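You operate a simulated robot arm through the tools that you are given. There is no shell and no other tool. Be economical: measure what you need, move in short steps, check, and stop when the job is done.

You are at the controls of a simulated robot arm. One attempt, no reset.

JOB
Fetch the tiny measure from the press bench top and set it on the middle shelf of the green shelving. Put the orange sample jar from the low shelf of the green shelving on the lab bench top and the green sample jar on top of the tin there. Put one of the tubs from the filling bench top on the gear wheel. Put the flush jar on the top of the white chain keg. Take the dust cover on the ledge of the grey shelving and put it away on the low shelf of the green shelving. Stack the small measure that says "medium" from the top of the fitting table on top of the small measure labelled "light". Put the gold small bung from the top of the packing table on the lab bench top. Put the litre jug on the drain bench shelf away on the red band tray. Fetch the large measure and stand it on the drain bench top. The order is free. Set down upright: tiny measure, sample jar, tub, flush jar, litre jug, large measure.

It is judged by the outcome, as a careful person would: the job done as asked, and still so three seconds after it is handed in. It fails if anything else is knocked over, pushed out of place, dropped, spilled or broken. A push-on lid holds only when it is set on centred and level and pressed home; a screw cap is set on level and turned clockwise until tight.

ROBOT AND FRAMES
A 7-joint arm with a two-finger parallel gripper on a trunk, on a base that drives. Base frame: it is fixed to the floor where the robot stands at the start and does not move with it; the origin is under the middle of the robot, x ahead of it, y to its left, z up; the surface under the hand at the start is at about z = 850. Readings come in mm, rad, newtons and seconds.
With the tool pointing down near the work surface it reaches from about 280 to 720 mm from the robot's upright axis, wherever it stands. Its first joint turns from -2.897 to 2.897 rad. Places, roughly: drain bench top [2100, -8400, 900]; dust cover (13x13x9 cm) [-4200, -300, 900]; flush jar (6x6x7 cm) [-2000, -1300, 900]; gear wheel (7x7x3 cm) [-2000, -200, 900]; lab bench top [3200, 600, 800]; large measure (20x16x31 cm) [200, -9700, 1000]; litre jug [2000, -7250, 500]; low shelf of the green shelving [-1500, 600, 500]; middle shelf of the green shelving [-1500, 600, 900]; red band tray (19x29 cm) [-800, -6960, 900]; sample jar [-1750, 500, 500]; small bung [500, -2000, 750]; small measure [-2000, -3500, 1000]; tin [-1000, 500, 500]; tiny measure (13x9x17 cm) [500, 100, 900]; top of the white chain keg (13x26 cm) [-3860, -5280, 860]; tub [-2000, 0, 1000]. Payload 1.57 kg.
The tool frame sits at the grasp point between the pads (the TCP): z along the fingers, y along the line on which they close. The tips reach 30 mm beyond it. The gripper opens to 80 mm. The fingers are 17 mm wide and 12 mm thick; the gripper's body (40 by 82 mm) begins 80 mm behind the TCP.
Orientation is told as [roll, pitch, yaw] about the base's x, y, z axes, in that order, counted from this pose: with the fingers straight down and closing along the base's y, the tool's x points along the base's -x, its y along +y and its z along -z.

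CONTROLS
- The arm moves only by the tool send_rows. Its argument "moves" is a list of rows, each an object of numbers (a shift or turn left out is 0, a gripper value left out holds the last): "x", "y", "z": the shift along the tool's x, y, z in mm; "wx", "wy", "wz": the turn, a rotation vector about the tool's x, y, z in rad; "fingers": the opening in per cent of the stroke, from 0 (shut) to 100 (fully open). In form: [{"x": .., "y": .., "z": .., "wx": .., "wy": .., "wz": .., "fingers": ..}, ...]. A call has 1 to 12 rows; each row shifts and turns the commanded pose from where the row before left it, along the tool's axes as they then stand. Rows are played at 5 a second. More than 50 mm and 0.15 rad between two rows, or a gripper value outside its range, and nothing of the call is played. Where a pose cannot be reached the arm comes as near as it can. A force on the tool above 40 N (or 10 N above the force at the start of the call, whichever is more), or a blocked arm, ends the call early, and 0.2 s more pass. Each finger travels about 72 mm/s and halts on what it meets, pressing with about 31 N; the grip force reading is that of the motor and also rises with nothing between the fingers. The clock runs only during rows and for 0.2 s after the last one: add rows that do not move to give the fingers time. It gives the time, the measured TCP pose, the force on the tool (base axes), the opening and the grip force at its end, in the units of the frame above (readings bear some noise), with the torque about the TCP (base axes, N m) and any sound that the robot's microphone picked up.
- Cameras (640 x 400 px; columns grow to the right, rows downward): "scene" is now at [-15.8, 126, 1390.6]; the picture's right is [-0.07, -1.00, 0.00], its down [-0.57, 0.04, -0.82] and it looks along [0.82, -0.06, -0.58] (base axes); focal length 258 px, centre (320, 200). "wrist" rides on the gripper at [72, -7, -122] in the tool frame; the picture's right is [0.09, 1.00, 0.00], its down [-0.84, 0.08, -0.54] and it looks along [-0.54, 0.05, 0.84] (tool axes); focal length 238 px, centre (320, 200). There is no depth. A picture from a camera that has moved, and an enlarged one, comes with that camera's place and axes in the base frame and with its lens. The place of the scene camera against the robot may be out by one fixed shift of up to 25 mm in any direction.
- snapshot(camera): a new picture of that camera. No time passes.
- slide_trunk(by): slides the trunk up (or, below 0, down) by that many mm; the arm and the scene camera ride with it, the base frame stays. It gives what a move gives, with no picture.
- steer(legs): drives the robot by 1 to 6 legs, each [ahead, left, turn to the left] in mm, mm and rad, along the robot's own axes; the way and the turn of a leg run together, so that a leg with both is an arc; at most 1500 mm and 3.142 rad a leg. The arm and the cameras ride along, it lands a little off, and it stops where it bumps. It gives what a move gives.
- aim_head(pan, tilt): turns the head with the scene camera to pan (to the left, within 1.501 rad either way) and tilt (down, from -0.506 to 1.204), counted from straight ahead of the robot. It gives what a move gives.
- enlarge(camera, box): a new picture of the part [left, top, right, bottom] of that camera's present view, enlarged. No time passes.
- job_done(): hands the job in; it is judged then, once.

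Work in short steps. Places have to be worked out from the pictures, the camera data and where the tool is seen: move nearer, look again, correct. Check each grasp and each placing, and mend what went wrong. You have 525 turns and 288 pictures in all, those below and enlarged ones among them. Open the gripper and draw the arm clear of the work before you hand the job in, unless the task says otherwise.

The tools are called after "Request:" as name(argument=value, ...) on one line, values as JSON. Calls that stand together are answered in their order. send_rows: Moves the arm, as the interface text tells. Its arguments: {"type":"object","properties":{"moves":{"type":"array"}},"required":["moves"]} The other tools are called the same way: slide_trunk (by) slides the trunk up or down; steer (legs) drives the base; aim_head (pan, tilt) turns the head that bears the scene camera; snapshot (camera) takes a picture; enlarge (camera, box) takes an enlarged picture of a part of a camera's view; job_done () hands the job in.

At the start:

```text
time: 0.0
eef_pos: [408.8, 54.1, 1108.1]
tcp_rot: [0.001, 0.0, 0.0]
ft_force: [0.7, -0.3, 1.0]
moment: [-0.03, -0.03, 0.01]
grip_width: 80.4
gripper_force: 0.1
trunk travel left (down, up): [-50.0, 65.0]
robot x, y, heading: [1.8, -1.6, 0.004]
head pan, tilt: [-0.072, 0.613]
```

scene: 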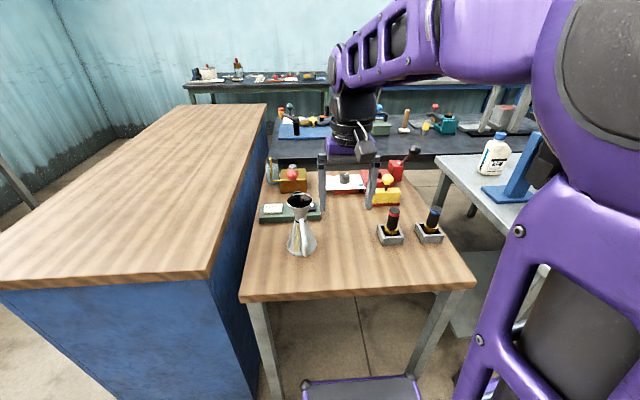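
wrist: 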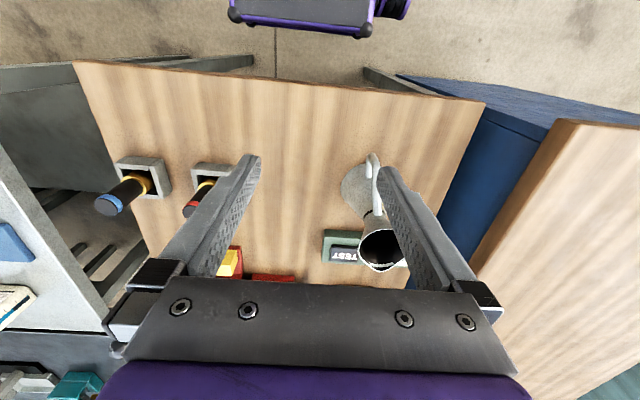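

I see the tiny measure (a conical jug with handle) on the bench ahead. I take a closer look from both cameras.

Request:
enlarge(camera="scene", box=[240, 140, 400, 280])

Request:
enlarge(camera="wrist", box=[300, 120, 460, 290])

```text
2.86 times, centred on (320, 210) of scene
camera zoom: at [-15.8, 126.0, 1390.6], right [-0.07, -1.0, 0.0], down [-0.57, 0.04, -0.82], along [0.82, -0.06, -0.58], focal length 736 px, centre (320, 171)
```

zoom: 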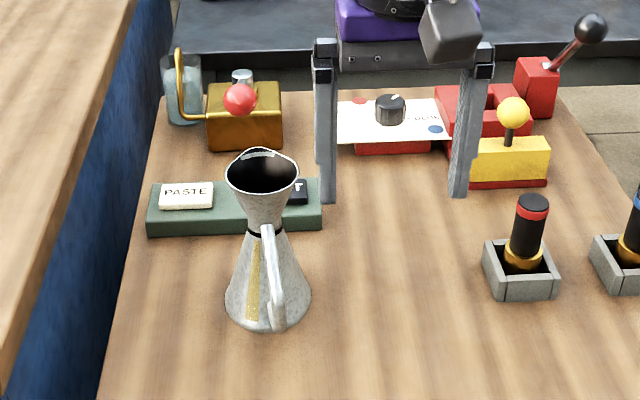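

```text
2.35 times, centred on (380, 205) of wrist
camera zoom: at [337.2, 47.1, 1229.6], right [-0.09, 1.0, 0.0], down [0.84, 0.08, 0.54], along [0.54, 0.05, -0.84], focal length 561 px, centre (179, 188)
```

zoom: 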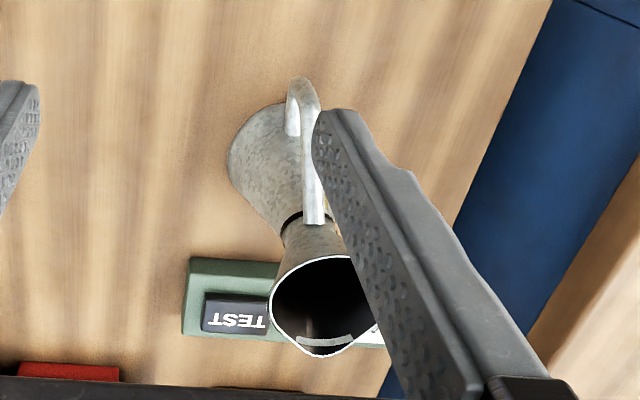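

The measure's axis is near (543,140), handle toward me. Before grasping I look at the green shelving to decide the grasp; pan the head left first.

Request:
aim_head(pan=1.5, tilt=0.4)

Request:
snapshot(camera="scene")

Request:
aim_head(pan=-1.5, tilt=0.4)

Request:
snapshot(camera="scene")

```text
time: 1.6
eef_pos: [409.0, 53.2, 1107.2]
tcp_rot: [-0.001, 0.002, -0.001]
ft_force: [0.0, 1.1, -0.7]
moment: [0.03, -0.01, -0.01]
grip_width: 80.1
gripper_force: 0.0
trunk travel left (down, up): [-50.0, 65.0]
robot x, y, heading: [-3.4, 1.6, -0.004]
head pan, tilt: [1.499, 0.4]
```

```text
283 pictures are left
camera scene: at [-12.5, 147.4, 1408.3], right [0.16, -0.99, 0.0], down [-0.4, -0.07, -0.91], along [0.9, 0.15, -0.41], focal length 258 px, centre (320, 200)
```

scene: 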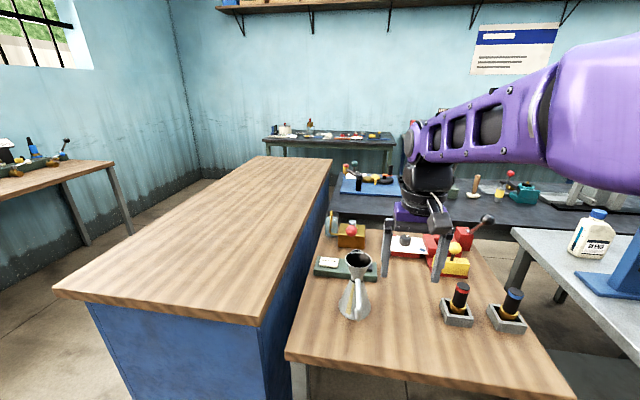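

```text
time: 4.2
eef_pos: [408.1, 54.0, 1108.3]
tcp_rot: [-0.001, -0.001, -0.001]
ft_force: [0.2, 0.5, 0.8]
moment: [0.0, 0.0, 0.02]
grip_width: 80.1
gripper_force: 0.1
trunk travel left (down, up): [-50.0, 65.0]
robot x, y, heading: [1.4, -2.1, 0.005]
head pan, tilt: [-1.499, 0.4]
```

```text
282 pictures are left
camera scene: at [-96.9, 39.8, 1410.0], right [-1.0, -0.07, 0.0], down [-0.03, 0.39, -0.92], along [0.07, -0.92, -0.39], focal length 258 px, centre (320, 200)
```

scene: 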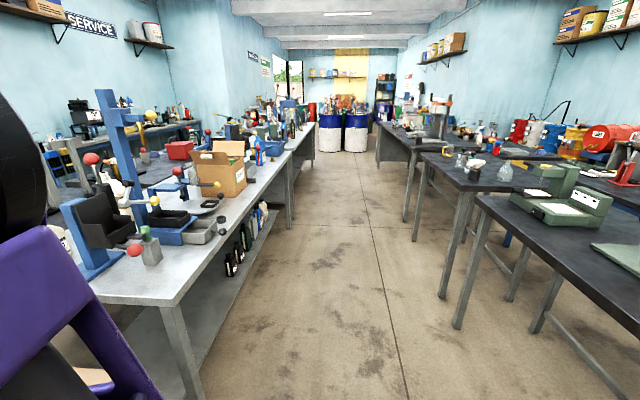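

The room lies along -y on the right. Now pan to the left to look at the rear-left.

Request:
aim_head(pan=1.5, tilt=0.4)

```text
time: 6.8
eef_pos: [407.9, 53.1, 1104.8]
tcp_rot: [0.002, 0.006, 0.0]
ft_force: [0.0, 1.0, 0.1]
moment: [0.01, -0.06, 0.01]
grip_width: 79.8
gripper_force: 0.2
trunk travel left (down, up): [-50.0, 65.0]
robot x, y, heading: [3.3, 6.3, -0.003]
head pan, tilt: [1.499, 0.4]
```

Now take the picture of that view.

Request:
snapshot(camera="scene")

```text
281 pictures are left
camera scene: at [-12.3, 148.7, 1411.3], right [0.18, -0.98, 0.0], down [-0.37, -0.07, -0.93], along [0.91, 0.17, -0.38], focal length 258 px, centre (320, 200)
```

scene: 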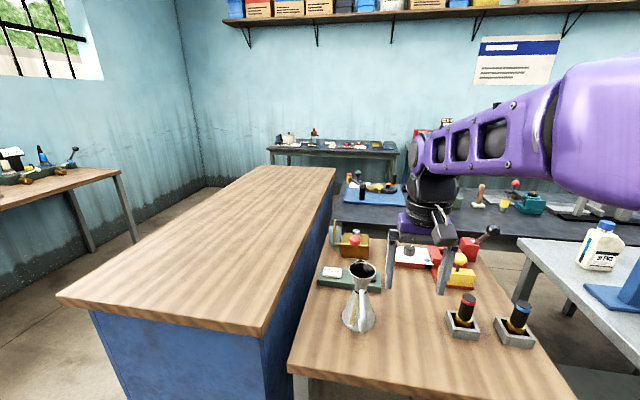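

Pan left seems limited by the arm. I back off a bit and turn the base to face the shelving behind.

Request:
steer(legs=[[-300, 0, 0], [0, 0, 2.6]])

Request:
aim_head(pan=0.0, tilt=0.5)

```text
time: 15.3
eef_pos: [-691.0, 154.5, 1107.3]
tcp_rot: [-0.001, 0.002, 2.623]
ft_force: [0.1, -0.2, -0.3]
moment: [0.0, 0.04, 0.0]
grip_width: 80.1
gripper_force: 0.0
trunk travel left (down, up): [-50.0, 65.0]
robot x, y, heading: [-311.6, -2.9, 2.625]
head pan, tilt: [1.499, 0.4]
```

```text
time: 16.9
eef_pos: [-691.5, 154.2, 1107.7]
tcp_rot: [0.002, 0.002, 2.623]
ft_force: [0.1, -0.9, 1.0]
moment: [0.03, 0.04, 0.02]
grip_width: 80.2
gripper_force: 0.0
trunk travel left (down, up): [-50.0, 65.0]
robot x, y, heading: [-310.8, -3.8, 2.621]
head pan, tilt: [0.0, 0.499]
```

Look at the shelving from here.

Request:
snapshot(camera="scene")

```text
280 pictures are left
camera scene: at [-393.8, -130.6, 1400.9], right [0.5, 0.87, 0.0], down [0.42, -0.24, -0.88], along [-0.76, 0.43, -0.48], focal length 258 px, centre (320, 200)
```

scene: 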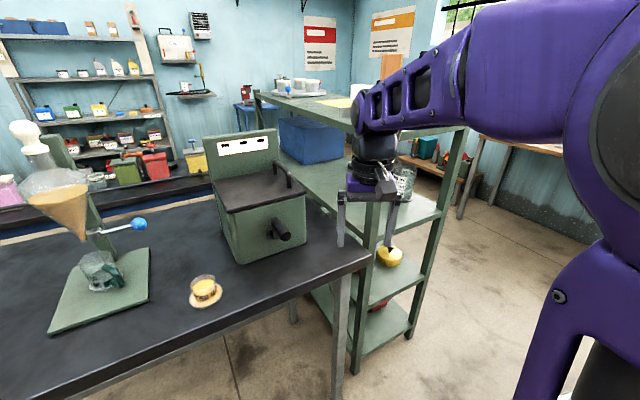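

I turn the base right to inspect the free floor north of the shelving.

Request:
steer(legs=[[0, 0, -0.9]])

```text
time: 19.6
eef_pos: [-429.3, 392.9, 1108.4]
tcp_rot: [-0.001, 0.001, 1.734]
ft_force: [-0.6, -0.1, 0.1]
moment: [-0.03, 0.0, 0.05]
grip_width: 80.1
gripper_force: 0.1
trunk travel left (down, up): [-50.0, 65.0]
robot x, y, heading: [-313.6, -2.6, 1.739]
head pan, tilt: [0.0, 0.499]
```

Take the picture.

Request:
snapshot(camera="scene")

```text
279 pictures are left
camera scene: at [-461.8, -31.4, 1400.9], right [0.99, 0.16, 0.0], down [0.08, -0.47, -0.88], along [-0.14, 0.87, -0.48], focal length 258 px, centre (320, 200)
```

scene: 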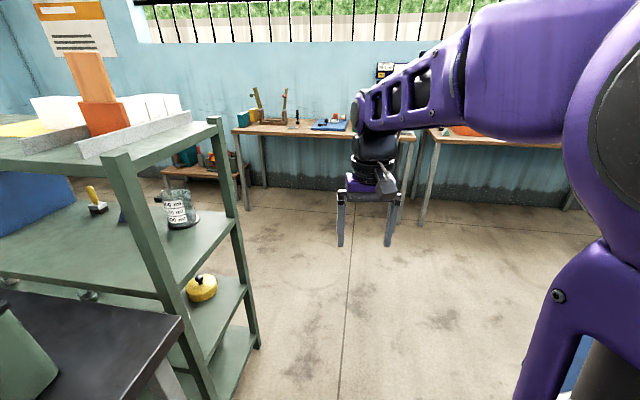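

The north side is open floor. I return to face the press bench at about (-150, 90) to pick the tiny measure with the tool pitched about 30° below horizontal.

Request:
steer(legs=[[0, 0, -1.739], [160, 92, 0]])

Request:
aim_head(pan=0.0, tilt=0.6)

```text
time: 25.5
eef_pos: [264.8, 129.0, 1106.8]
tcp_rot: [0.0, 0.0, -0.025]
ft_force: [-0.2, -0.1, 0.5]
moment: [0.0, -0.01, -0.01]
grip_width: 79.9
gripper_force: 0.0
trunk travel left (down, up): [-50.0, 65.0]
robot x, y, heading: [-145.7, 87.9, -0.023]
head pan, tilt: [0.0, 0.499]
```

```text
time: 26.2
eef_pos: [264.9, 129.6, 1106.6]
tcp_rot: [0.002, 0.002, -0.024]
ft_force: [0.0, -0.3, -0.5]
moment: [0.01, -0.01, 0.01]
grip_width: 80.1
gripper_force: 0.0
trunk travel left (down, up): [-50.0, 65.0]
robot x, y, heading: [-145.7, 83.2, -0.021]
head pan, tilt: [0.0, 0.6]
```

Rotate the tool by -60° about its y in steps while moving forward.

Request:
send_rows(moves=[{"x": -20, "wy": -0.15}, {"x": -20, "z": 3, "wy": -0.15}, {"x": -19, "z": 6, "wy": -0.15}, {"x": -18, "z": 9, "wy": -0.15}, {"x": -17, "z": 11, "wy": -0.15}, {"x": -15, "z": 14, "wy": -0.15}, {"x": -12, "z": 16, "wy": -0.147}, {}])

```text
time: 28.0
eef_pos: [395.3, 120.9, 1106.5]
tcp_rot: [-0.023, -0.97, -0.022]
ft_force: [0.6, 0.6, -0.2]
moment: [0.03, 0.07, 0.01]
grip_width: 80.1
gripper_force: 0.0
out of reach, approached as far as the arm can: row 7
trunk travel left (down, up): [-50.0, 65.0]
robot x, y, heading: [-144.0, 84.4, -0.019]
head pan, tilt: [0.0, 0.6]
```

Reached pitch about -0.97, which is nearly what I want. Look through the wrist camera.

Request:
snapshot(camera="wrist")

Request:
snapshot(camera="scene")

```text
278 pictures are left
camera wrist: at [254.4, 120.2, 1115.4], right [-0.01, 1.0, -0.09], down [0.03, 0.09, 1.0], along [1.0, 0.01, -0.03], focal length 238 px, centre (320, 200)
```

wrist: 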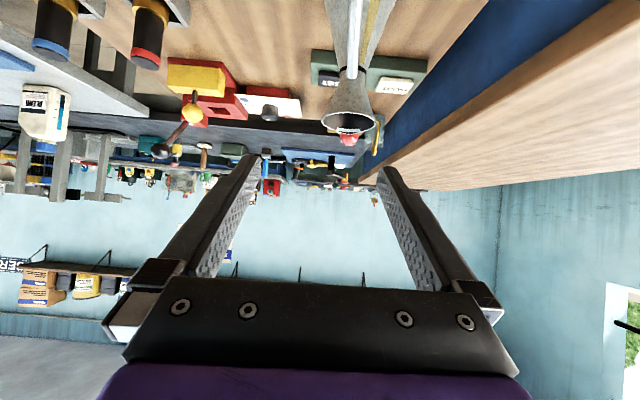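

```text
277 pictures are left
camera scene: at [-154.5, 211.4, 1401.3], right [-0.09, -1.0, 0.0], down [-0.47, 0.04, -0.88], along [0.88, -0.08, -0.47], focal length 258 px, centre (320, 200)
```

scene: 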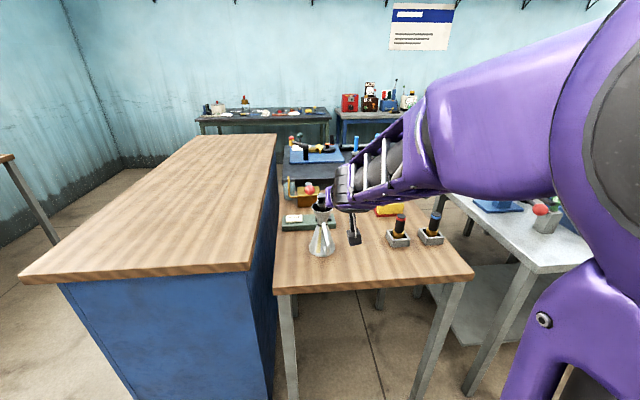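

Mouth sits near (543,146,1003). I shift to a standoff 130 mm back along the tool axis from the waist.

Request:
send_rows(moves=[{"x": 20, "y": 8, "z": 30}, {"x": 20, "y": 8, "z": 30}, {"x": 20, "y": 7, "z": 31}, {}])

Request:
snapshot(camera="wrist")

```text
time: 29.0
eef_pos: [438.1, 141.5, 1005.1]
tcp_rot: [-0.023, -0.971, -0.024]
ft_force: [-0.2, -0.8, 1.0]
moment: [0.0, -0.01, 0.0]
grip_width: 80.2
gripper_force: 0.0
trunk travel left (down, up): [-50.0, 65.0]
robot x, y, heading: [-146.0, 84.9, -0.027]
head pan, tilt: [0.0, 0.6]
```

```text
276 pictures are left
camera wrist: at [297.9, 142.2, 1013.7], right [-0.01, 1.0, -0.09], down [0.03, 0.09, 1.0], along [1.0, 0.01, -0.03], focal length 238 px, centre (320, 200)
```

wrist: 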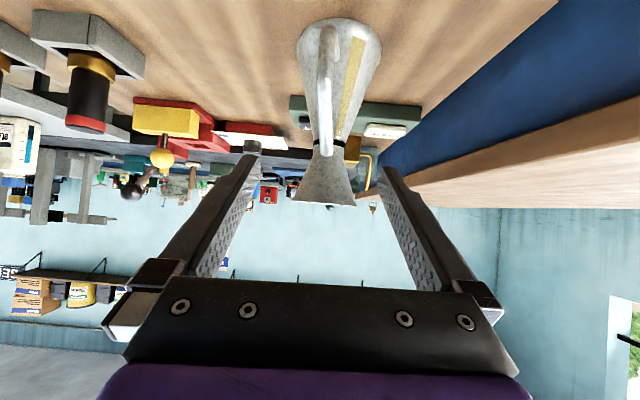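

Waist at about (543,150,946). I centre laterally and advance 120 mm along the tool.

Request:
send_rows(moves=[{"x": -5, "y": 8.5}, {"x": -2, "z": 30}, {"x": -2, "z": 30}, {"x": -2, "z": 30}, {"z": 30}, {}])

Request:
snapshot(camera="wrist")

```text
time: 30.4
eef_pos: [543.6, 143.2, 946.3]
tcp_rot: [-0.028, -0.969, -0.023]
ft_force: [-1.3, -1.1, -0.2]
moment: [0.02, 0.01, 0.0]
grip_width: 79.9
gripper_force: 0.0
trunk travel left (down, up): [-50.0, 65.0]
robot x, y, heading: [-145.3, 83.3, -0.022]
head pan, tilt: [0.0, 0.6]
```

```text
275 pictures are left
camera wrist: at [402.5, 144.2, 955.7], right [-0.01, 1.0, -0.09], down [0.03, 0.09, 1.0], along [1.0, 0.01, -0.03], focal length 238 px, centre (320, 200)
```

wrist: 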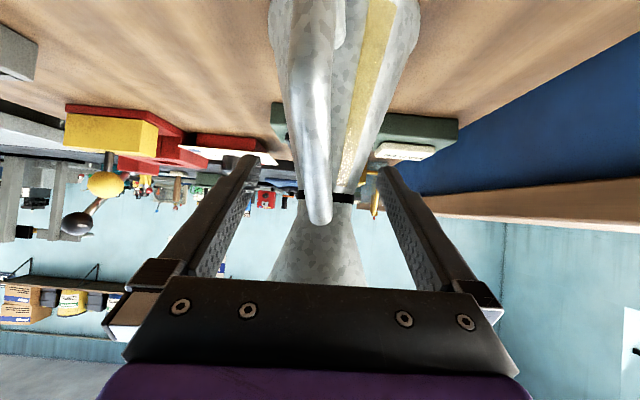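

The black ring lies at the TCP; slightly right of centre. Shift 4 mm and close.

Request:
send_rows(moves=[{"y": 4}, {"fingers": 0}, {}, {}, {}, {}])

Request:
snapshot(camera="wrist")

```text
time: 31.8
eef_pos: [543.7, 148.0, 947.5]
tcp_rot: [-0.025, -0.971, -0.024]
ft_force: [1.3, 1.0, 1.1]
moment: [0.2, -0.08, -0.02]
grip_width: 38.1
gripper_force: 30.5
trunk travel left (down, up): [-50.0, 65.0]
robot x, y, heading: [-143.1, 86.1, -0.026]
head pan, tilt: [0.0, 0.6]
```

```text
274 pictures are left
camera wrist: at [403.0, 147.6, 956.0], right [-0.01, 1.0, -0.09], down [0.03, 0.09, 1.0], along [1.0, 0.01, -0.03], focal length 238 px, centre (320, 200)
```

wrist: 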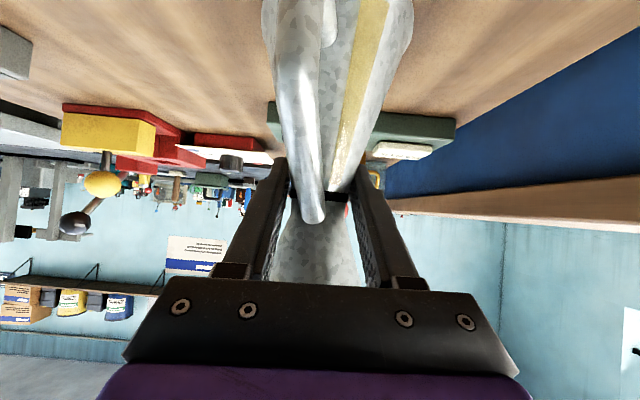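

Firm grip at 38 mm on the waist. Lift 130 mm.

Request:
send_rows(moves=[{"x": -20, "z": -14}, {"x": -29, "z": -20}, {"x": -29, "z": -20}, {"x": -29, "z": -20}, {}])

Request:
snapshot(camera="wrist")

```text
time: 33.0
eef_pos: [544.7, 150.0, 1076.4]
tcp_rot: [-0.026, -0.971, -0.023]
ft_force: [0.0, -1.2, -1.5]
moment: [0.0, 0.03, -0.02]
grip_width: 44.9
gripper_force: 31.0
trunk travel left (down, up): [-50.0, 65.0]
robot x, y, heading: [-143.5, 87.1, -0.027]
head pan, tilt: [0.0, 0.6]
```

```text
273 pictures are left
camera wrist: at [403.5, 149.6, 1085.7], right [-0.01, 1.0, -0.09], down [0.03, 0.09, 1.0], along [1.0, 0.01, -0.03], focal length 238 px, centre (320, 200)
```

wrist: 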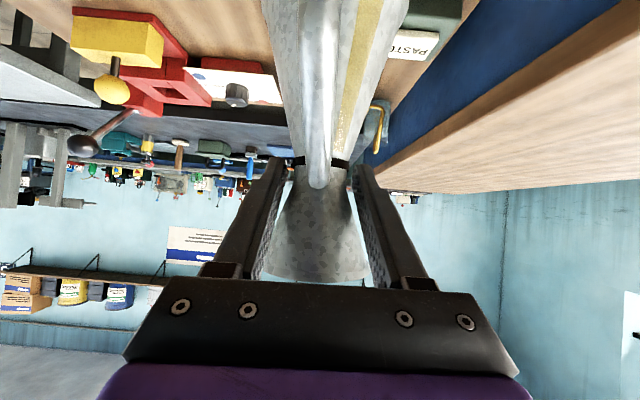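

The measure settled about 20 mm lower, now held on the funnel taper (45 mm), still upright. I drive to the north side of the green shelving with it.

Request:
steer(legs=[[-380, 0, 0], [0, 1450, 0], [0, 0, -1.545]])

Request:
snapshot(camera="wrist")

Request:
snapshot(camera="scene")

```text
time: 35.5
eef_pos: [169.0, 155.1, 1075.7]
tcp_rot: [-0.024, -0.967, -0.03]
ft_force: [-0.6, 0.2, -1.4]
moment: [0.01, -0.03, -0.03]
grip_width: 44.7
gripper_force: 30.5
trunk travel left (down, up): [-50.0, 65.0]
robot x, y, heading: [-518.7, 94.0, -0.03]
head pan, tilt: [0.0, 0.6]
stopped in leg 1: the robot was blocked; the commanded pose is now the measured one
```

```text
272 pictures are left
camera wrist: at [29.0, 155.6, 1085.4], right [0.0, 1.0, -0.09], down [0.03, 0.09, 1.0], along [1.0, 0.0, -0.03], focal length 238 px, centre (320, 200)
```

wrist: 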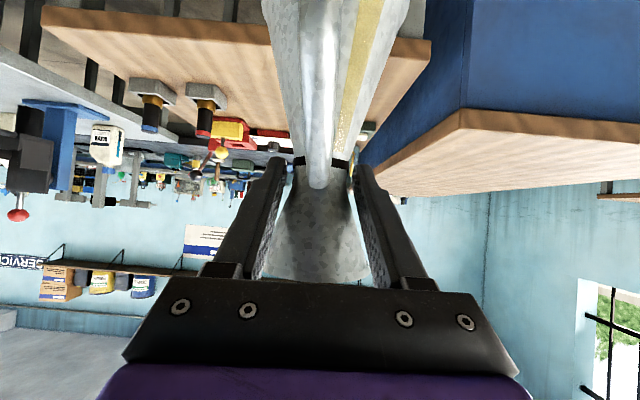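

```text
271 pictures are left
camera scene: at [-530.5, 226.8, 1391.8], right [-0.03, -1.0, 0.0], down [-0.56, 0.02, -0.82], along [0.82, -0.02, -0.57], focal length 258 px, centre (320, 200)
```

scene: 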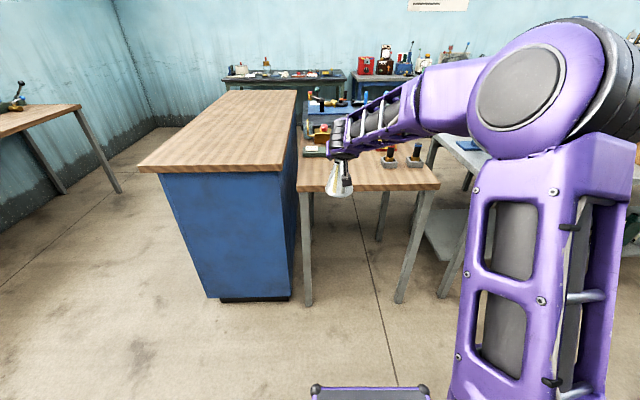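

I bumped the bench behind me at x≈-519. I ease forward 80 mm, then strafe north and turn.

Request:
steer(legs=[[90, 0, 0], [0, 1450, 0], [0, 0, -1.54]])

Request:
aim_head(pan=-0.5, tilt=0.5)

```text
time: 54.1
eef_pos: [-286.2, 851.0, 1076.7]
tcp_rot: [-0.025, -0.972, -1.534]
ft_force: [0.2, 0.0, -1.7]
moment: [0.0, 0.0, 0.02]
grip_width: 42.9
gripper_force: 31.5
trunk travel left (down, up): [-50.0, 65.0]
robot x, y, heading: [-391.7, 1535.1, -1.538]
head pan, tilt: [0.0, 0.6]
```

```text
time: 55.0
eef_pos: [-287.5, 852.0, 1076.2]
tcp_rot: [-0.025, -0.972, -1.532]
ft_force: [0.3, -0.6, -1.9]
moment: [0.03, -0.02, -0.01]
grip_width: 43.5
gripper_force: 31.2
trunk travel left (down, up): [-50.0, 65.0]
robot x, y, heading: [-391.0, 1531.9, -1.536]
head pan, tilt: [-0.499, 0.499]
```

Now strafe along to stand opposite the shelving, a bit further back.

Request:
steer(legs=[[-130, 0, 0], [0, -1060, -0.035]])

Request:
aim_head(pan=0.0, tilt=0.6)

```text
time: 66.1
eef_pos: [-1360.3, 967.6, 1077.2]
tcp_rot: [-0.024, -0.973, -1.59]
ft_force: [-0.1, 0.2, -1.9]
moment: [0.04, -0.01, 0.0]
grip_width: 42.5
gripper_force: 31.5
trunk travel left (down, up): [-50.0, 65.0]
robot x, y, heading: [-1427.1, 1659.7, -1.595]
head pan, tilt: [-0.499, 0.499]
```

```text
time: 67.0
eef_pos: [-1362.1, 968.0, 1075.7]
tcp_rot: [-0.026, -0.969, -1.591]
ft_force: [0.4, -0.7, -1.7]
moment: [0.0, 0.02, -0.01]
grip_width: 42.4
gripper_force: 31.1
trunk travel left (down, up): [-50.0, 65.0]
robot x, y, heading: [-1428.2, 1657.2, -1.593]
head pan, tilt: [0.0, 0.6]
```

Look from both cameras.

Request:
snapshot(camera="scene")

Request:
snapshot(camera="wrist")

```text
270 pictures are left
camera scene: at [-1300.4, 1647.4, 1391.8], right [-1.0, 0.02, 0.0], down [0.01, 0.56, -0.83], along [-0.02, -0.82, -0.56], focal length 258 px, centre (320, 200)
```

scene: 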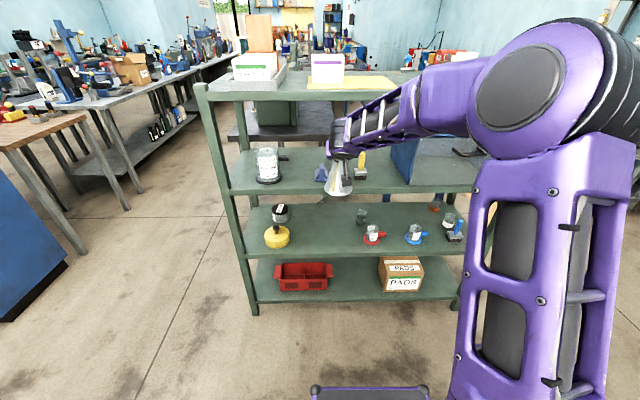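

```text
269 pictures are left
camera wrist: at [-1361.0, 1109.7, 1085.7], right [1.0, 0.01, -0.09], down [0.09, -0.03, 1.0], along [0.01, -1.0, -0.03], focal length 238 px, centre (320, 200)
```

wrist: 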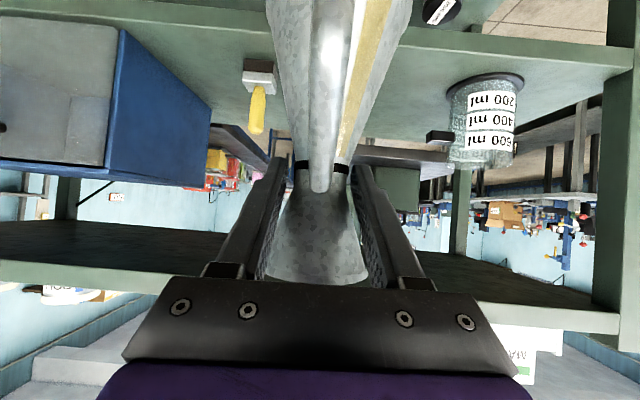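

Shelf heights look like about 1225 / 900 / 575 / 253, front edge y≈855. I zoom to identify objects on the middle and low shelves.

Request:
enlarge(camera="scene", box=[230, 130, 390, 230])

Request:
enlarge(camera="scene", box=[250, 190, 480, 300])

```text
4.00 times, centred on (310, 180) of scene
camera zoom: at [-1300.4, 1647.4, 1391.8], right [-1.0, 0.02, 0.0], down [0.01, 0.56, -0.83], along [-0.02, -0.82, -0.56], focal length 1031 px, centre (360, 280)
```

zoom: 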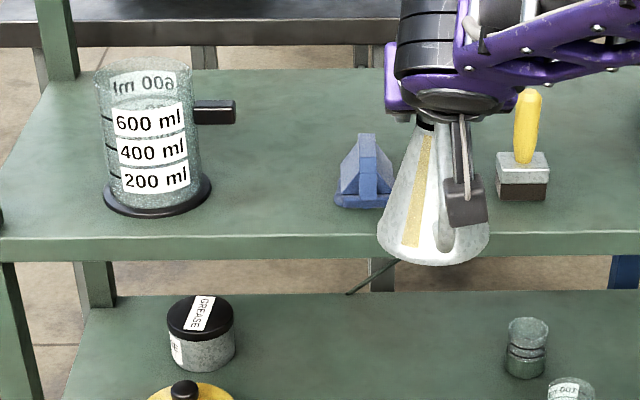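

```text
2.78 times, centred on (365, 245) of scene
camera zoom: at [-1300.4, 1647.4, 1391.8], right [-1.0, 0.02, 0.0], down [0.01, 0.56, -0.83], along [-0.02, -0.82, -0.56], focal length 717 px, centre (195, 75)
```

zoom: 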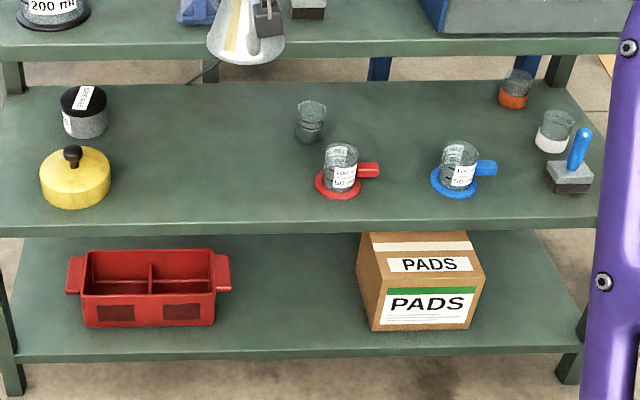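

I'll place the measure in the gap between the beaker and the blue wedge (x≈-1237). Strafe left 124 mm and recheck with the wrist camera.

Request:
steer(legs=[[0, 124, 0.02]])

Request:
snapshot(camera="wrist")

Request:
enlarge(camera="scene", box=[230, 80, 430, 220])

```text
time: 68.9
eef_pos: [-1222.4, 966.5, 1077.1]
tcp_rot: [-0.025, -0.972, -1.574]
ft_force: [-0.7, 0.9, -1.5]
moment: [-0.01, 0.03, 0.03]
grip_width: 42.7
gripper_force: 31.7
trunk travel left (down, up): [-50.0, 65.0]
robot x, y, heading: [-1301.8, 1656.9, -1.577]
head pan, tilt: [0.0, 0.6]
```

```text
266 pictures are left
camera wrist: at [-1225.4, 1109.2, 1085.7], right [1.0, 0.03, -0.09], down [0.09, -0.03, 1.0], along [0.03, -1.0, -0.03], focal length 238 px, centre (320, 200)
```

wrist: 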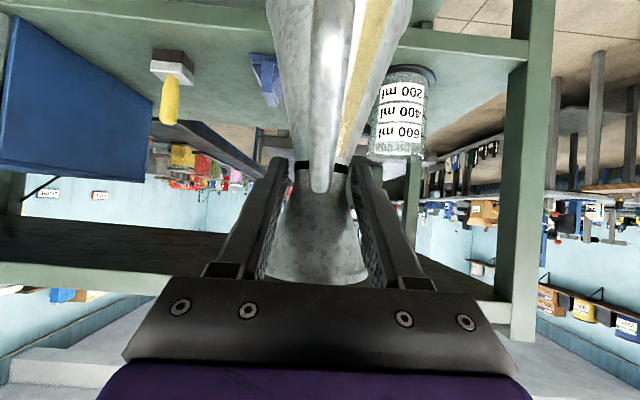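

```text
2.86 times, centred on (330, 150) of scene
camera zoom: at [-1174.1, 1648.1, 1391.8], right [-1.0, 0.0, 0.0], down [0.0, 0.57, -0.82], along [0.0, -0.82, -0.57], focal length 736 px, centre (291, 343)
```

zoom: 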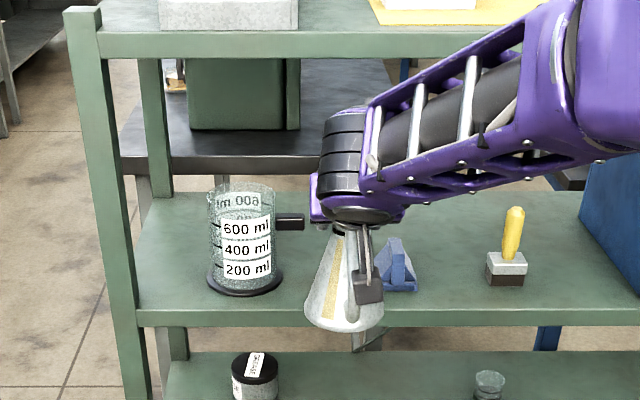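

Gap spans x≈-1291 to -1162 at shelf level. I lower to about 25 mm above shelf, then go in part way.

Request:
send_rows(moves=[{"x": 15, "y": -4, "z": 10}, {"x": 15, "y": -4, "z": 11}, {"x": -25, "z": 36.6}, {"x": -25, "z": 36.6}, {"x": -25, "z": 36.6}, {}])

Request:
snapshot(camera="wrist")

Request:
enlarge(camera="scene", box=[230, 80, 430, 220])

```text
time: 70.3
eef_pos: [-1237.7, 835.2, 1036.7]
tcp_rot: [-0.025, -0.97, -1.574]
ft_force: [-0.3, 0.3, -0.9]
moment: [0.02, 0.0, 0.0]
grip_width: 41.9
gripper_force: 31.0
trunk travel left (down, up): [-50.0, 65.0]
robot x, y, heading: [-1301.4, 1654.5, -1.58]
head pan, tilt: [0.0, 0.6]
```

```text
264 pictures are left
camera wrist: at [-1239.8, 977.3, 1046.9], right [1.0, 0.03, -0.09], down [0.09, -0.03, 1.0], along [0.03, -1.0, -0.03], focal length 238 px, centre (320, 200)
```

wrist: 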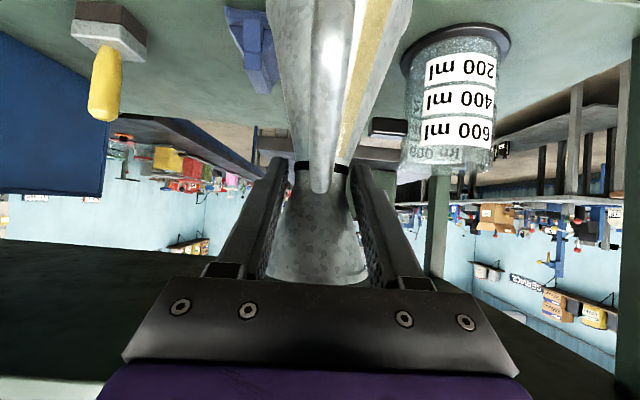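

```text
2.86 times, centred on (330, 150) of scene
camera zoom: at [-1174.1, 1647.9, 1391.8], right [-1.0, 0.0, 0.0], down [0.0, 0.57, -0.82], along [0.0, -0.82, -0.57], focal length 736 px, centre (291, 343)
```

zoom: 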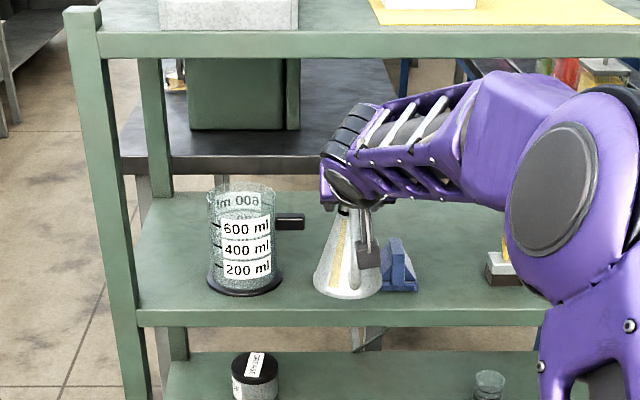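

Still centred with a small bias toward the wedge; shift +9 mm in x and go in 85 mm.

Request:
send_rows(moves=[{"y": 9}, {"x": -24, "z": 35}, {"x": -24, "z": 35}, {}])

Request:
snapshot(camera="wrist")

Request:
enlarge(camera="scene", box=[260, 100, 400, 200])

```text
time: 71.3
eef_pos: [-1229.5, 754.7, 1032.7]
tcp_rot: [-0.028, -0.966, -1.572]
ft_force: [-0.2, -0.5, -1.4]
moment: [0.0, 0.0, 0.03]
grip_width: 42.2
gripper_force: 31.1
out of reach, approached as far as the arm can: row 3
trunk travel left (down, up): [-50.0, 65.0]
robot x, y, heading: [-1301.1, 1653.7, -1.573]
head pan, tilt: [0.0, 0.6]
```

```text
262 pictures are left
camera wrist: at [-1232.7, 895.5, 1042.5], right [1.0, 0.03, -0.09], down [0.09, -0.03, 1.0], along [0.03, -1.0, -0.03], focal length 238 px, centre (320, 200)
```

wrist: 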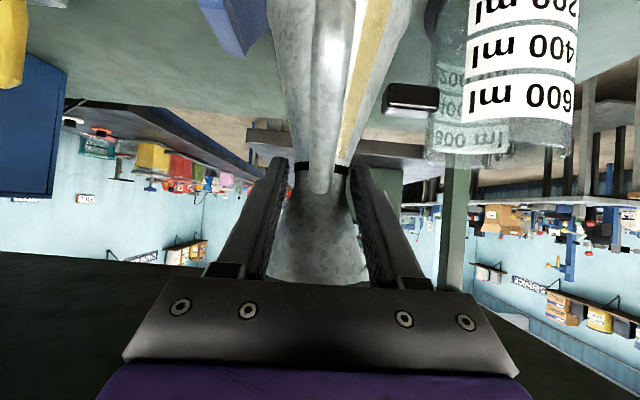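

```text
4.00 times, centred on (330, 150) of scene
camera zoom: at [-1174.0, 1647.6, 1391.7], right [-1.0, 0.0, 0.0], down [0.0, 0.57, -0.82], along [0.0, -0.82, -0.57], focal length 1031 px, centre (280, 400)
```

zoom: 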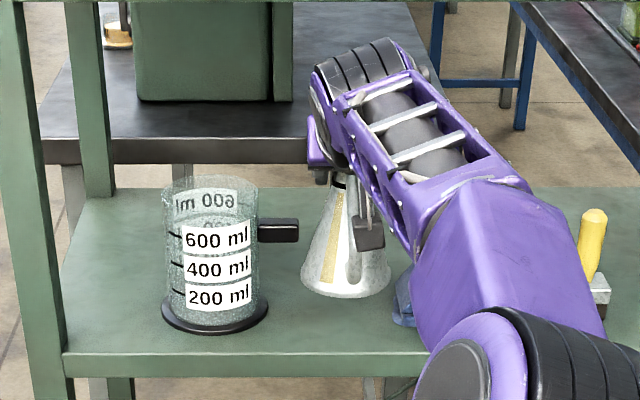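

At reach limit near y≈755, which is fine. Lower straight down in small steps until contact.

Request:
send_rows(moves=[{"x": 8, "z": 1}, {"x": 5, "z": 3.4}, {}])

```text
time: 72.1
eef_pos: [-1231.8, 758.5, 1021.9]
tcp_rot: [-0.024, -0.97, -1.573]
ft_force: [0.1, -0.8, -1.7]
moment: [0.0, 0.02, 0.0]
grip_width: 41.8
gripper_force: 31.7
trunk travel left (down, up): [-50.0, 65.0]
robot x, y, heading: [-1298.3, 1653.2, -1.579]
head pan, tilt: [0.0, 0.6]
```

Request:
send_rows(moves=[{"x": 4, "z": 2.8}, {"x": 2.5, "z": 1.7}, {"x": 2.5, "z": 1.7}, {}])

Request:
enlarge(camera="scene", box=[290, 120, 380, 190])

```text
time: 73.1
eef_pos: [-1232.6, 759.3, 1012.4]
tcp_rot: [-0.026, -0.971, -1.573]
ft_force: [0.2, 0.0, -1.5]
moment: [0.01, -0.01, 0.03]
grip_width: 41.6
gripper_force: 31.1
trunk travel left (down, up): [-50.0, 65.0]
robot x, y, heading: [-1304.5, 1654.5, -1.575]
head pan, tilt: [0.0, 0.6]
```

```text
5.71 times, centred on (335, 155) of scene
camera zoom: at [-1174.1, 1648.1, 1391.8], right [-1.0, 0.0, 0.0], down [0.0, 0.57, -0.82], along [0.0, -0.82, -0.57], focal length 1473 px, centre (234, 457)
```

zoom: 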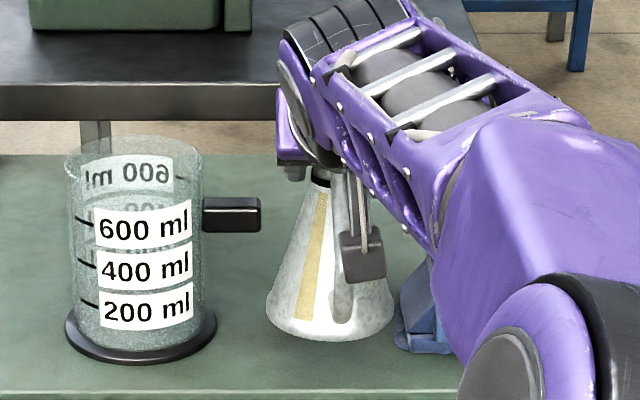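

No contact yet; keep lowering.

Request:
send_rows(moves=[{"x": 2.5, "z": 1.7}, {"x": 2.5, "z": 1.7}, {"x": 2.5, "z": 1.7}, {}])

```text
time: 74.1
eef_pos: [-1232.6, 757.8, 1004.6]
tcp_rot: [-0.027, -0.971, -1.574]
ft_force: [0.3, -0.7, -1.6]
moment: [0.01, 0.0, -0.01]
grip_width: 41.5
gripper_force: 30.8
trunk travel left (down, up): [-50.0, 65.0]
robot x, y, heading: [-1298.5, 1657.1, -1.576]
head pan, tilt: [0.0, 0.6]
```

Request:
send_rows(moves=[{"x": 2.5, "z": 1.7}, {"x": 2.5, "z": 1.7}, {"x": 2.5, "z": 1.7}, {}])

Request:
enlarge(camera="scene", box=[290, 120, 380, 190])

```text
time: 75.1
eef_pos: [-1232.5, 758.8, 993.4]
tcp_rot: [-0.025, -0.972, -1.574]
ft_force: [-0.3, 0.1, -1.7]
moment: [-0.01, -0.01, 0.02]
grip_width: 41.6
gripper_force: 30.9
trunk travel left (down, up): [-50.0, 65.0]
robot x, y, heading: [-1299.6, 1657.3, -1.576]
head pan, tilt: [0.0, 0.6]
```

```text
5.71 times, centred on (335, 155) of scene
camera zoom: at [-1174.1, 1648.1, 1391.8], right [-1.0, 0.0, 0.0], down [0.0, 0.57, -0.82], along [0.0, -0.82, -0.57], focal length 1473 px, centre (234, 457)
```

zoom: 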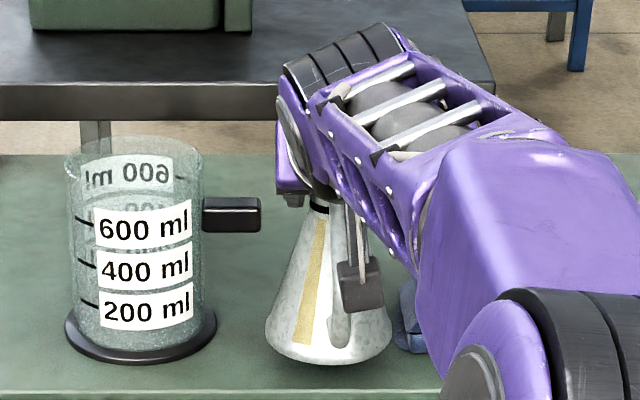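

Likely the shelf is near z≈875; continue down.

Request:
send_rows(moves=[{"x": 2, "z": 1.4}, {"x": 2, "z": 1.4}, {"x": 2, "z": 1.4}, {}])

```text
time: 76.1
eef_pos: [-1231.0, 757.5, 987.8]
tcp_rot: [-0.025, -0.972, -1.572]
ft_force: [0.1, -0.8, -1.2]
moment: [0.05, 0.03, -0.03]
grip_width: 41.3
gripper_force: 30.8
trunk travel left (down, up): [-50.0, 65.0]
robot x, y, heading: [-1299.6, 1652.1, -1.579]
head pan, tilt: [0.0, 0.6]
```

Request:
send_rows(moves=[{"x": 2, "z": 1.4}, {"x": 2, "z": 1.4}, {"x": 2, "z": 1.4}, {}])

Request:
snapshot(camera="wrist")

```text
time: 77.1
eef_pos: [-1232.3, 757.8, 980.0]
tcp_rot: [-0.024, -0.971, -1.573]
ft_force: [1.3, -0.1, -1.9]
moment: [0.02, 0.0, 0.01]
grip_width: 41.3
gripper_force: 31.1
trunk travel left (down, up): [-50.0, 65.0]
robot x, y, heading: [-1300.9, 1658.7, -1.573]
head pan, tilt: [0.0, 0.6]
```

```text
258 pictures are left
camera wrist: at [-1234.8, 899.5, 989.3], right [1.0, 0.03, -0.09], down [0.09, -0.03, 1.0], along [0.03, -1.0, -0.03], focal length 238 px, centre (320, 200)
```

wrist: 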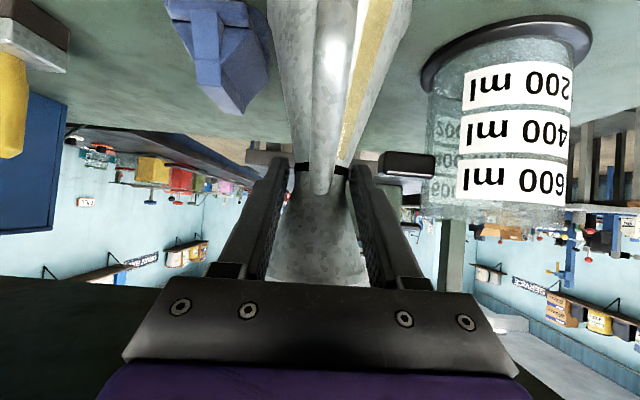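

Triangulating the beaker flange gives shelf z≈862; just a few mm more.

Request:
send_rows(moves=[{"x": 1.7, "z": 1.1}, {"x": 1.7, "z": 1.1}, {"x": 1.7, "z": 1.1}, {}])

```text
time: 78.1
eef_pos: [-1233.4, 758.6, 974.0]
tcp_rot: [-0.023, -0.972, -1.573]
ft_force: [-0.4, 0.6, -2.0]
moment: [0.02, 0.03, -0.01]
grip_width: 41.5
gripper_force: 30.9
trunk travel left (down, up): [-50.0, 65.0]
robot x, y, heading: [-1299.5, 1656.5, -1.577]
head pan, tilt: [0.0, 0.6]
```

Request:
send_rows(moves=[{"x": 1.7, "z": 1.1}, {"x": 1.7, "z": 1.1}, {"x": 1.7, "z": 1.1}, {}])

```text
time: 79.1
eef_pos: [-1232.2, 759.4, 969.5]
tcp_rot: [-0.025, -0.973, -1.575]
ft_force: [1.2, 2.7, 4.7]
moment: [-0.08, -0.03, 0.06]
grip_width: 38.4
gripper_force: 30.8
trunk travel left (down, up): [-50.0, 65.0]
robot x, y, heading: [-1301.8, 1657.4, -1.575]
head pan, tilt: [0.0, 0.6]
```

Contact made (shelf ≈857). Before releasing, check the beaker's handle versus the right finger.

Request:
enlarge(camera="wrist", box=[240, 60, 480, 240])

Request:
enlarge(camera="scene", box=[290, 120, 380, 190])

```text
2.22 times, centred on (360, 150) of wrist
camera zoom: at [-1233.9, 901.6, 977.8], right [1.0, 0.03, -0.09], down [0.09, -0.02, 1.0], along [0.03, -1.0, -0.03], focal length 530 px, centre (231, 311)
```

zoom: 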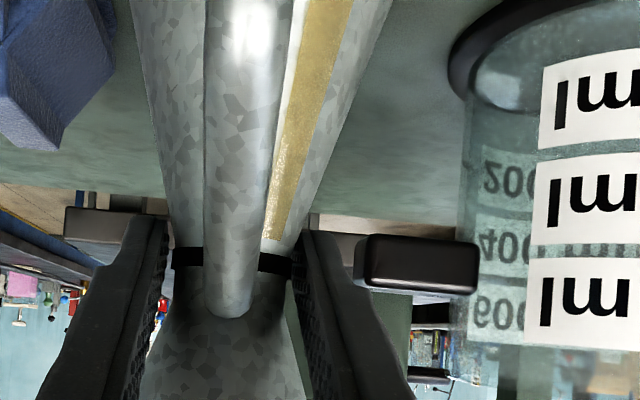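

```text
5.71 times, centred on (335, 155) of scene
camera zoom: at [-1174.1, 1648.9, 1391.8], right [-1.0, 0.0, 0.0], down [0.0, 0.56, -0.83], along [0.0, -0.83, -0.56], focal length 1473 px, centre (234, 457)
```

zoom: 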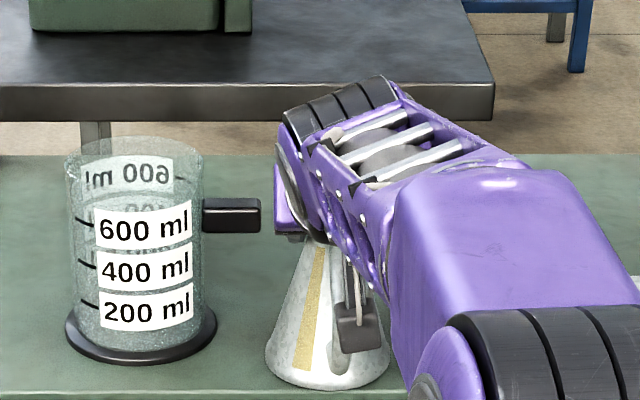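

The shelf edge is nearer than I thought (≈y 800), so the measure must go deeper. Lift 25 mm and drive forward about 80 mm.

Request:
send_rows(moves=[{"x": -10, "z": -7}, {"x": -10, "y": 4, "z": -7}, {}])

Request:
steer(legs=[[80, 0, 0]])

Request:
snapshot(camera="wrist")

Request:
snapshot(camera="scene")

```text
time: 79.9
eef_pos: [-1227.7, 758.0, 991.3]
tcp_rot: [-0.025, -0.971, -1.573]
ft_force: [-0.2, -1.4, -1.6]
moment: [0.01, 0.0, -0.03]
grip_width: 37.9
gripper_force: 31.2
trunk travel left (down, up): [-50.0, 65.0]
robot x, y, heading: [-1299.4, 1658.6, -1.578]
head pan, tilt: [0.0, 0.6]
```

```text
time: 81.0
eef_pos: [-1227.0, 681.9, 993.2]
tcp_rot: [-0.025, -0.973, -1.573]
ft_force: [-0.2, 0.1, -2.2]
moment: [0.02, -0.01, -0.04]
grip_width: 37.8
gripper_force: 30.5
trunk travel left (down, up): [-50.0, 65.0]
robot x, y, heading: [-1299.2, 1578.2, -1.58]
head pan, tilt: [0.0, 0.6]
```

```text
255 pictures are left
camera wrist: at [-1229.7, 823.8, 1001.6], right [1.0, 0.03, -0.09], down [0.09, -0.03, 1.0], along [0.03, -1.0, -0.03], focal length 238 px, centre (320, 200)
```

wrist: 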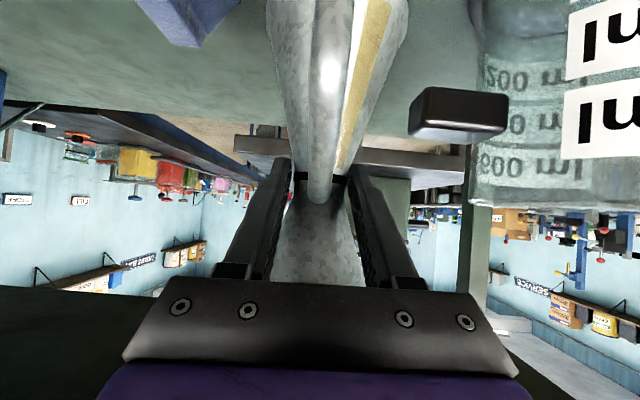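

```text
254 pictures are left
camera scene: at [-1174.5, 1570.8, 1391.8], right [-1.0, 0.0, 0.0], down [0.0, 0.56, -0.83], along [0.0, -0.83, -0.56], focal length 258 px, centre (320, 200)
```

scene: 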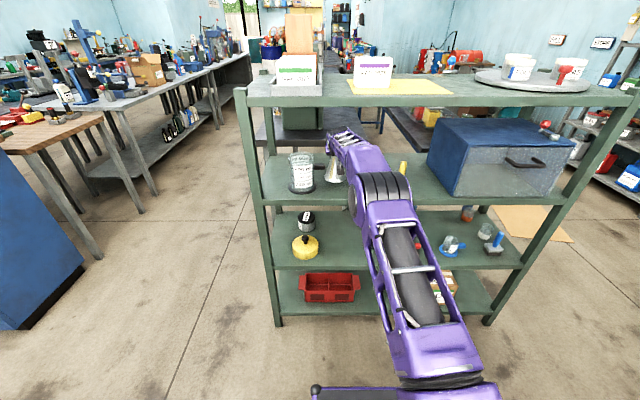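

Clear on both sides. Lower to contact.

Request:
send_rows(moves=[{"x": 8, "z": 5.5}, {"x": 7, "z": 4.8}, {"x": 2.5, "z": 1.7}, {"x": 2, "z": 1.4}, {}])

```text
time: 82.2
eef_pos: [-1227.4, 681.1, 969.9]
tcp_rot: [-0.027, -0.97, -1.574]
ft_force: [0.5, 0.6, -1.9]
moment: [0.01, -0.01, 0.03]
grip_width: 37.6
gripper_force: 31.4
trunk travel left (down, up): [-50.0, 65.0]
robot x, y, heading: [-1300.3, 1577.5, -1.574]
head pan, tilt: [0.0, 0.6]
```

Request:
send_rows(moves=[{"x": 1.7, "z": 1.1}, {"x": 1.7, "z": 1.1}, {"x": 1.7, "z": 1.1}, {}])

```text
time: 83.2
eef_pos: [-1227.4, 681.8, 966.8]
tcp_rot: [-0.025, -0.979, -1.574]
ft_force: [-0.2, 0.3, 12.6]
moment: [-0.51, -0.36, 0.03]
grip_width: 37.4
gripper_force: 31.3
trunk travel left (down, up): [-50.0, 65.0]
robot x, y, heading: [-1303.5, 1577.9, -1.578]
head pan, tilt: [0.0, 0.6]
```

Contact firm; relieve 2 mm and open to about 55 mm.

Request:
send_rows(moves=[{"x": -2, "z": -1.3}, {"fingers": 68}, {}, {}])

Request:
snapshot(camera="wrist")

```text
time: 84.2
eef_pos: [-1227.9, 682.1, 964.8]
tcp_rot: [-0.026, -0.97, -1.575]
ft_force: [-0.4, -0.9, -0.6]
moment: [0.0, -0.01, 0.0]
grip_width: 54.5
gripper_force: 0.0
trunk travel left (down, up): [-50.0, 65.0]
robot x, y, heading: [-1298.7, 1575.6, -1.578]
head pan, tilt: [0.0, 0.6]
```

```text
253 pictures are left
camera wrist: at [-1229.9, 824.0, 974.2], right [1.0, 0.03, -0.09], down [0.09, -0.03, 1.0], along [0.03, -1.0, -0.03], focal length 238 px, centre (320, 200)
```

wrist: 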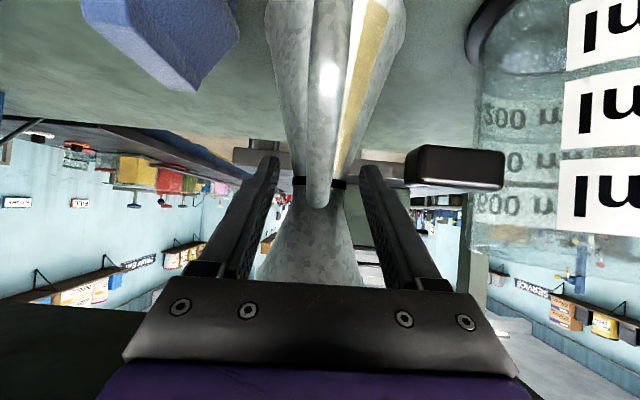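

Released and standing. Retract along the tool axis.

Request:
send_rows(moves=[{"z": -25}, {"z": -30}, {"z": -35}, {"z": -45}, {"z": -45}, {}])

Request:
snapshot(camera="wrist")

```text
time: 85.5
eef_pos: [-1219.1, 832.8, 1065.8]
tcp_rot: [-0.028, -0.973, -1.574]
ft_force: [0.3, -0.1, -1.3]
moment: [0.0, 0.03, 0.0]
grip_width: 54.4
gripper_force: 0.1
trunk travel left (down, up): [-50.0, 65.0]
robot x, y, heading: [-1297.9, 1575.7, -1.579]
head pan, tilt: [0.0, 0.6]
```

```text
252 pictures are left
camera wrist: at [-1222.6, 975.3, 1075.6], right [1.0, 0.03, -0.09], down [0.09, -0.03, 1.0], along [0.03, -1.0, -0.03], focal length 238 px, centre (320, 200)
```

wrist: 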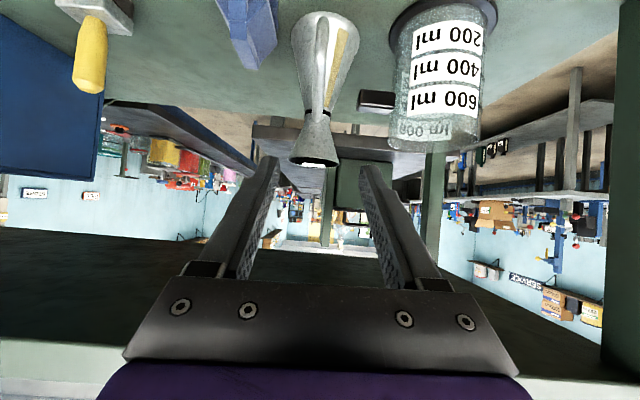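

The measure stands upright on the middle shelf. Next the low-shelf jars. I back off, and flip the wrist by 180° so the camera rides above the hand for low-shelf work.

Request:
steer(legs=[[-220, 0, 0]])

Request:
send_rows(moves=[{"wz": 0.15}, {"wz": 0.15}, {"wz": 0.15}, {"wz": 0.15}, {"wz": 0.15}, {"wz": 0.15}, {"wz": 0.15}, {"wz": 0.15}, {"wz": 0.15}, {"wz": 0.15}, {"wz": 0.15}])

```text
time: 87.2
eef_pos: [-1218.5, 1051.3, 1065.7]
tcp_rot: [-0.026, -0.972, -1.574]
ft_force: [-0.3, -0.2, 0.0]
moment: [0.01, 0.02, -0.02]
grip_width: 54.7
gripper_force: 0.0
trunk travel left (down, up): [-50.0, 65.0]
robot x, y, heading: [-1302.6, 1793.7, -1.577]
head pan, tilt: [0.0, 0.6]
```

```text
time: 89.6
eef_pos: [-1218.2, 1051.5, 1067.3]
tcp_rot: [0.971, 0.052, 3.074]
ft_force: [1.1, 0.7, 0.6]
moment: [0.0, -0.03, 0.03]
grip_width: 54.2
gripper_force: 0.0
trunk travel left (down, up): [-50.0, 65.0]
robot x, y, heading: [-1299.8, 1795.9, -1.572]
head pan, tilt: [0.0, 0.6]
```

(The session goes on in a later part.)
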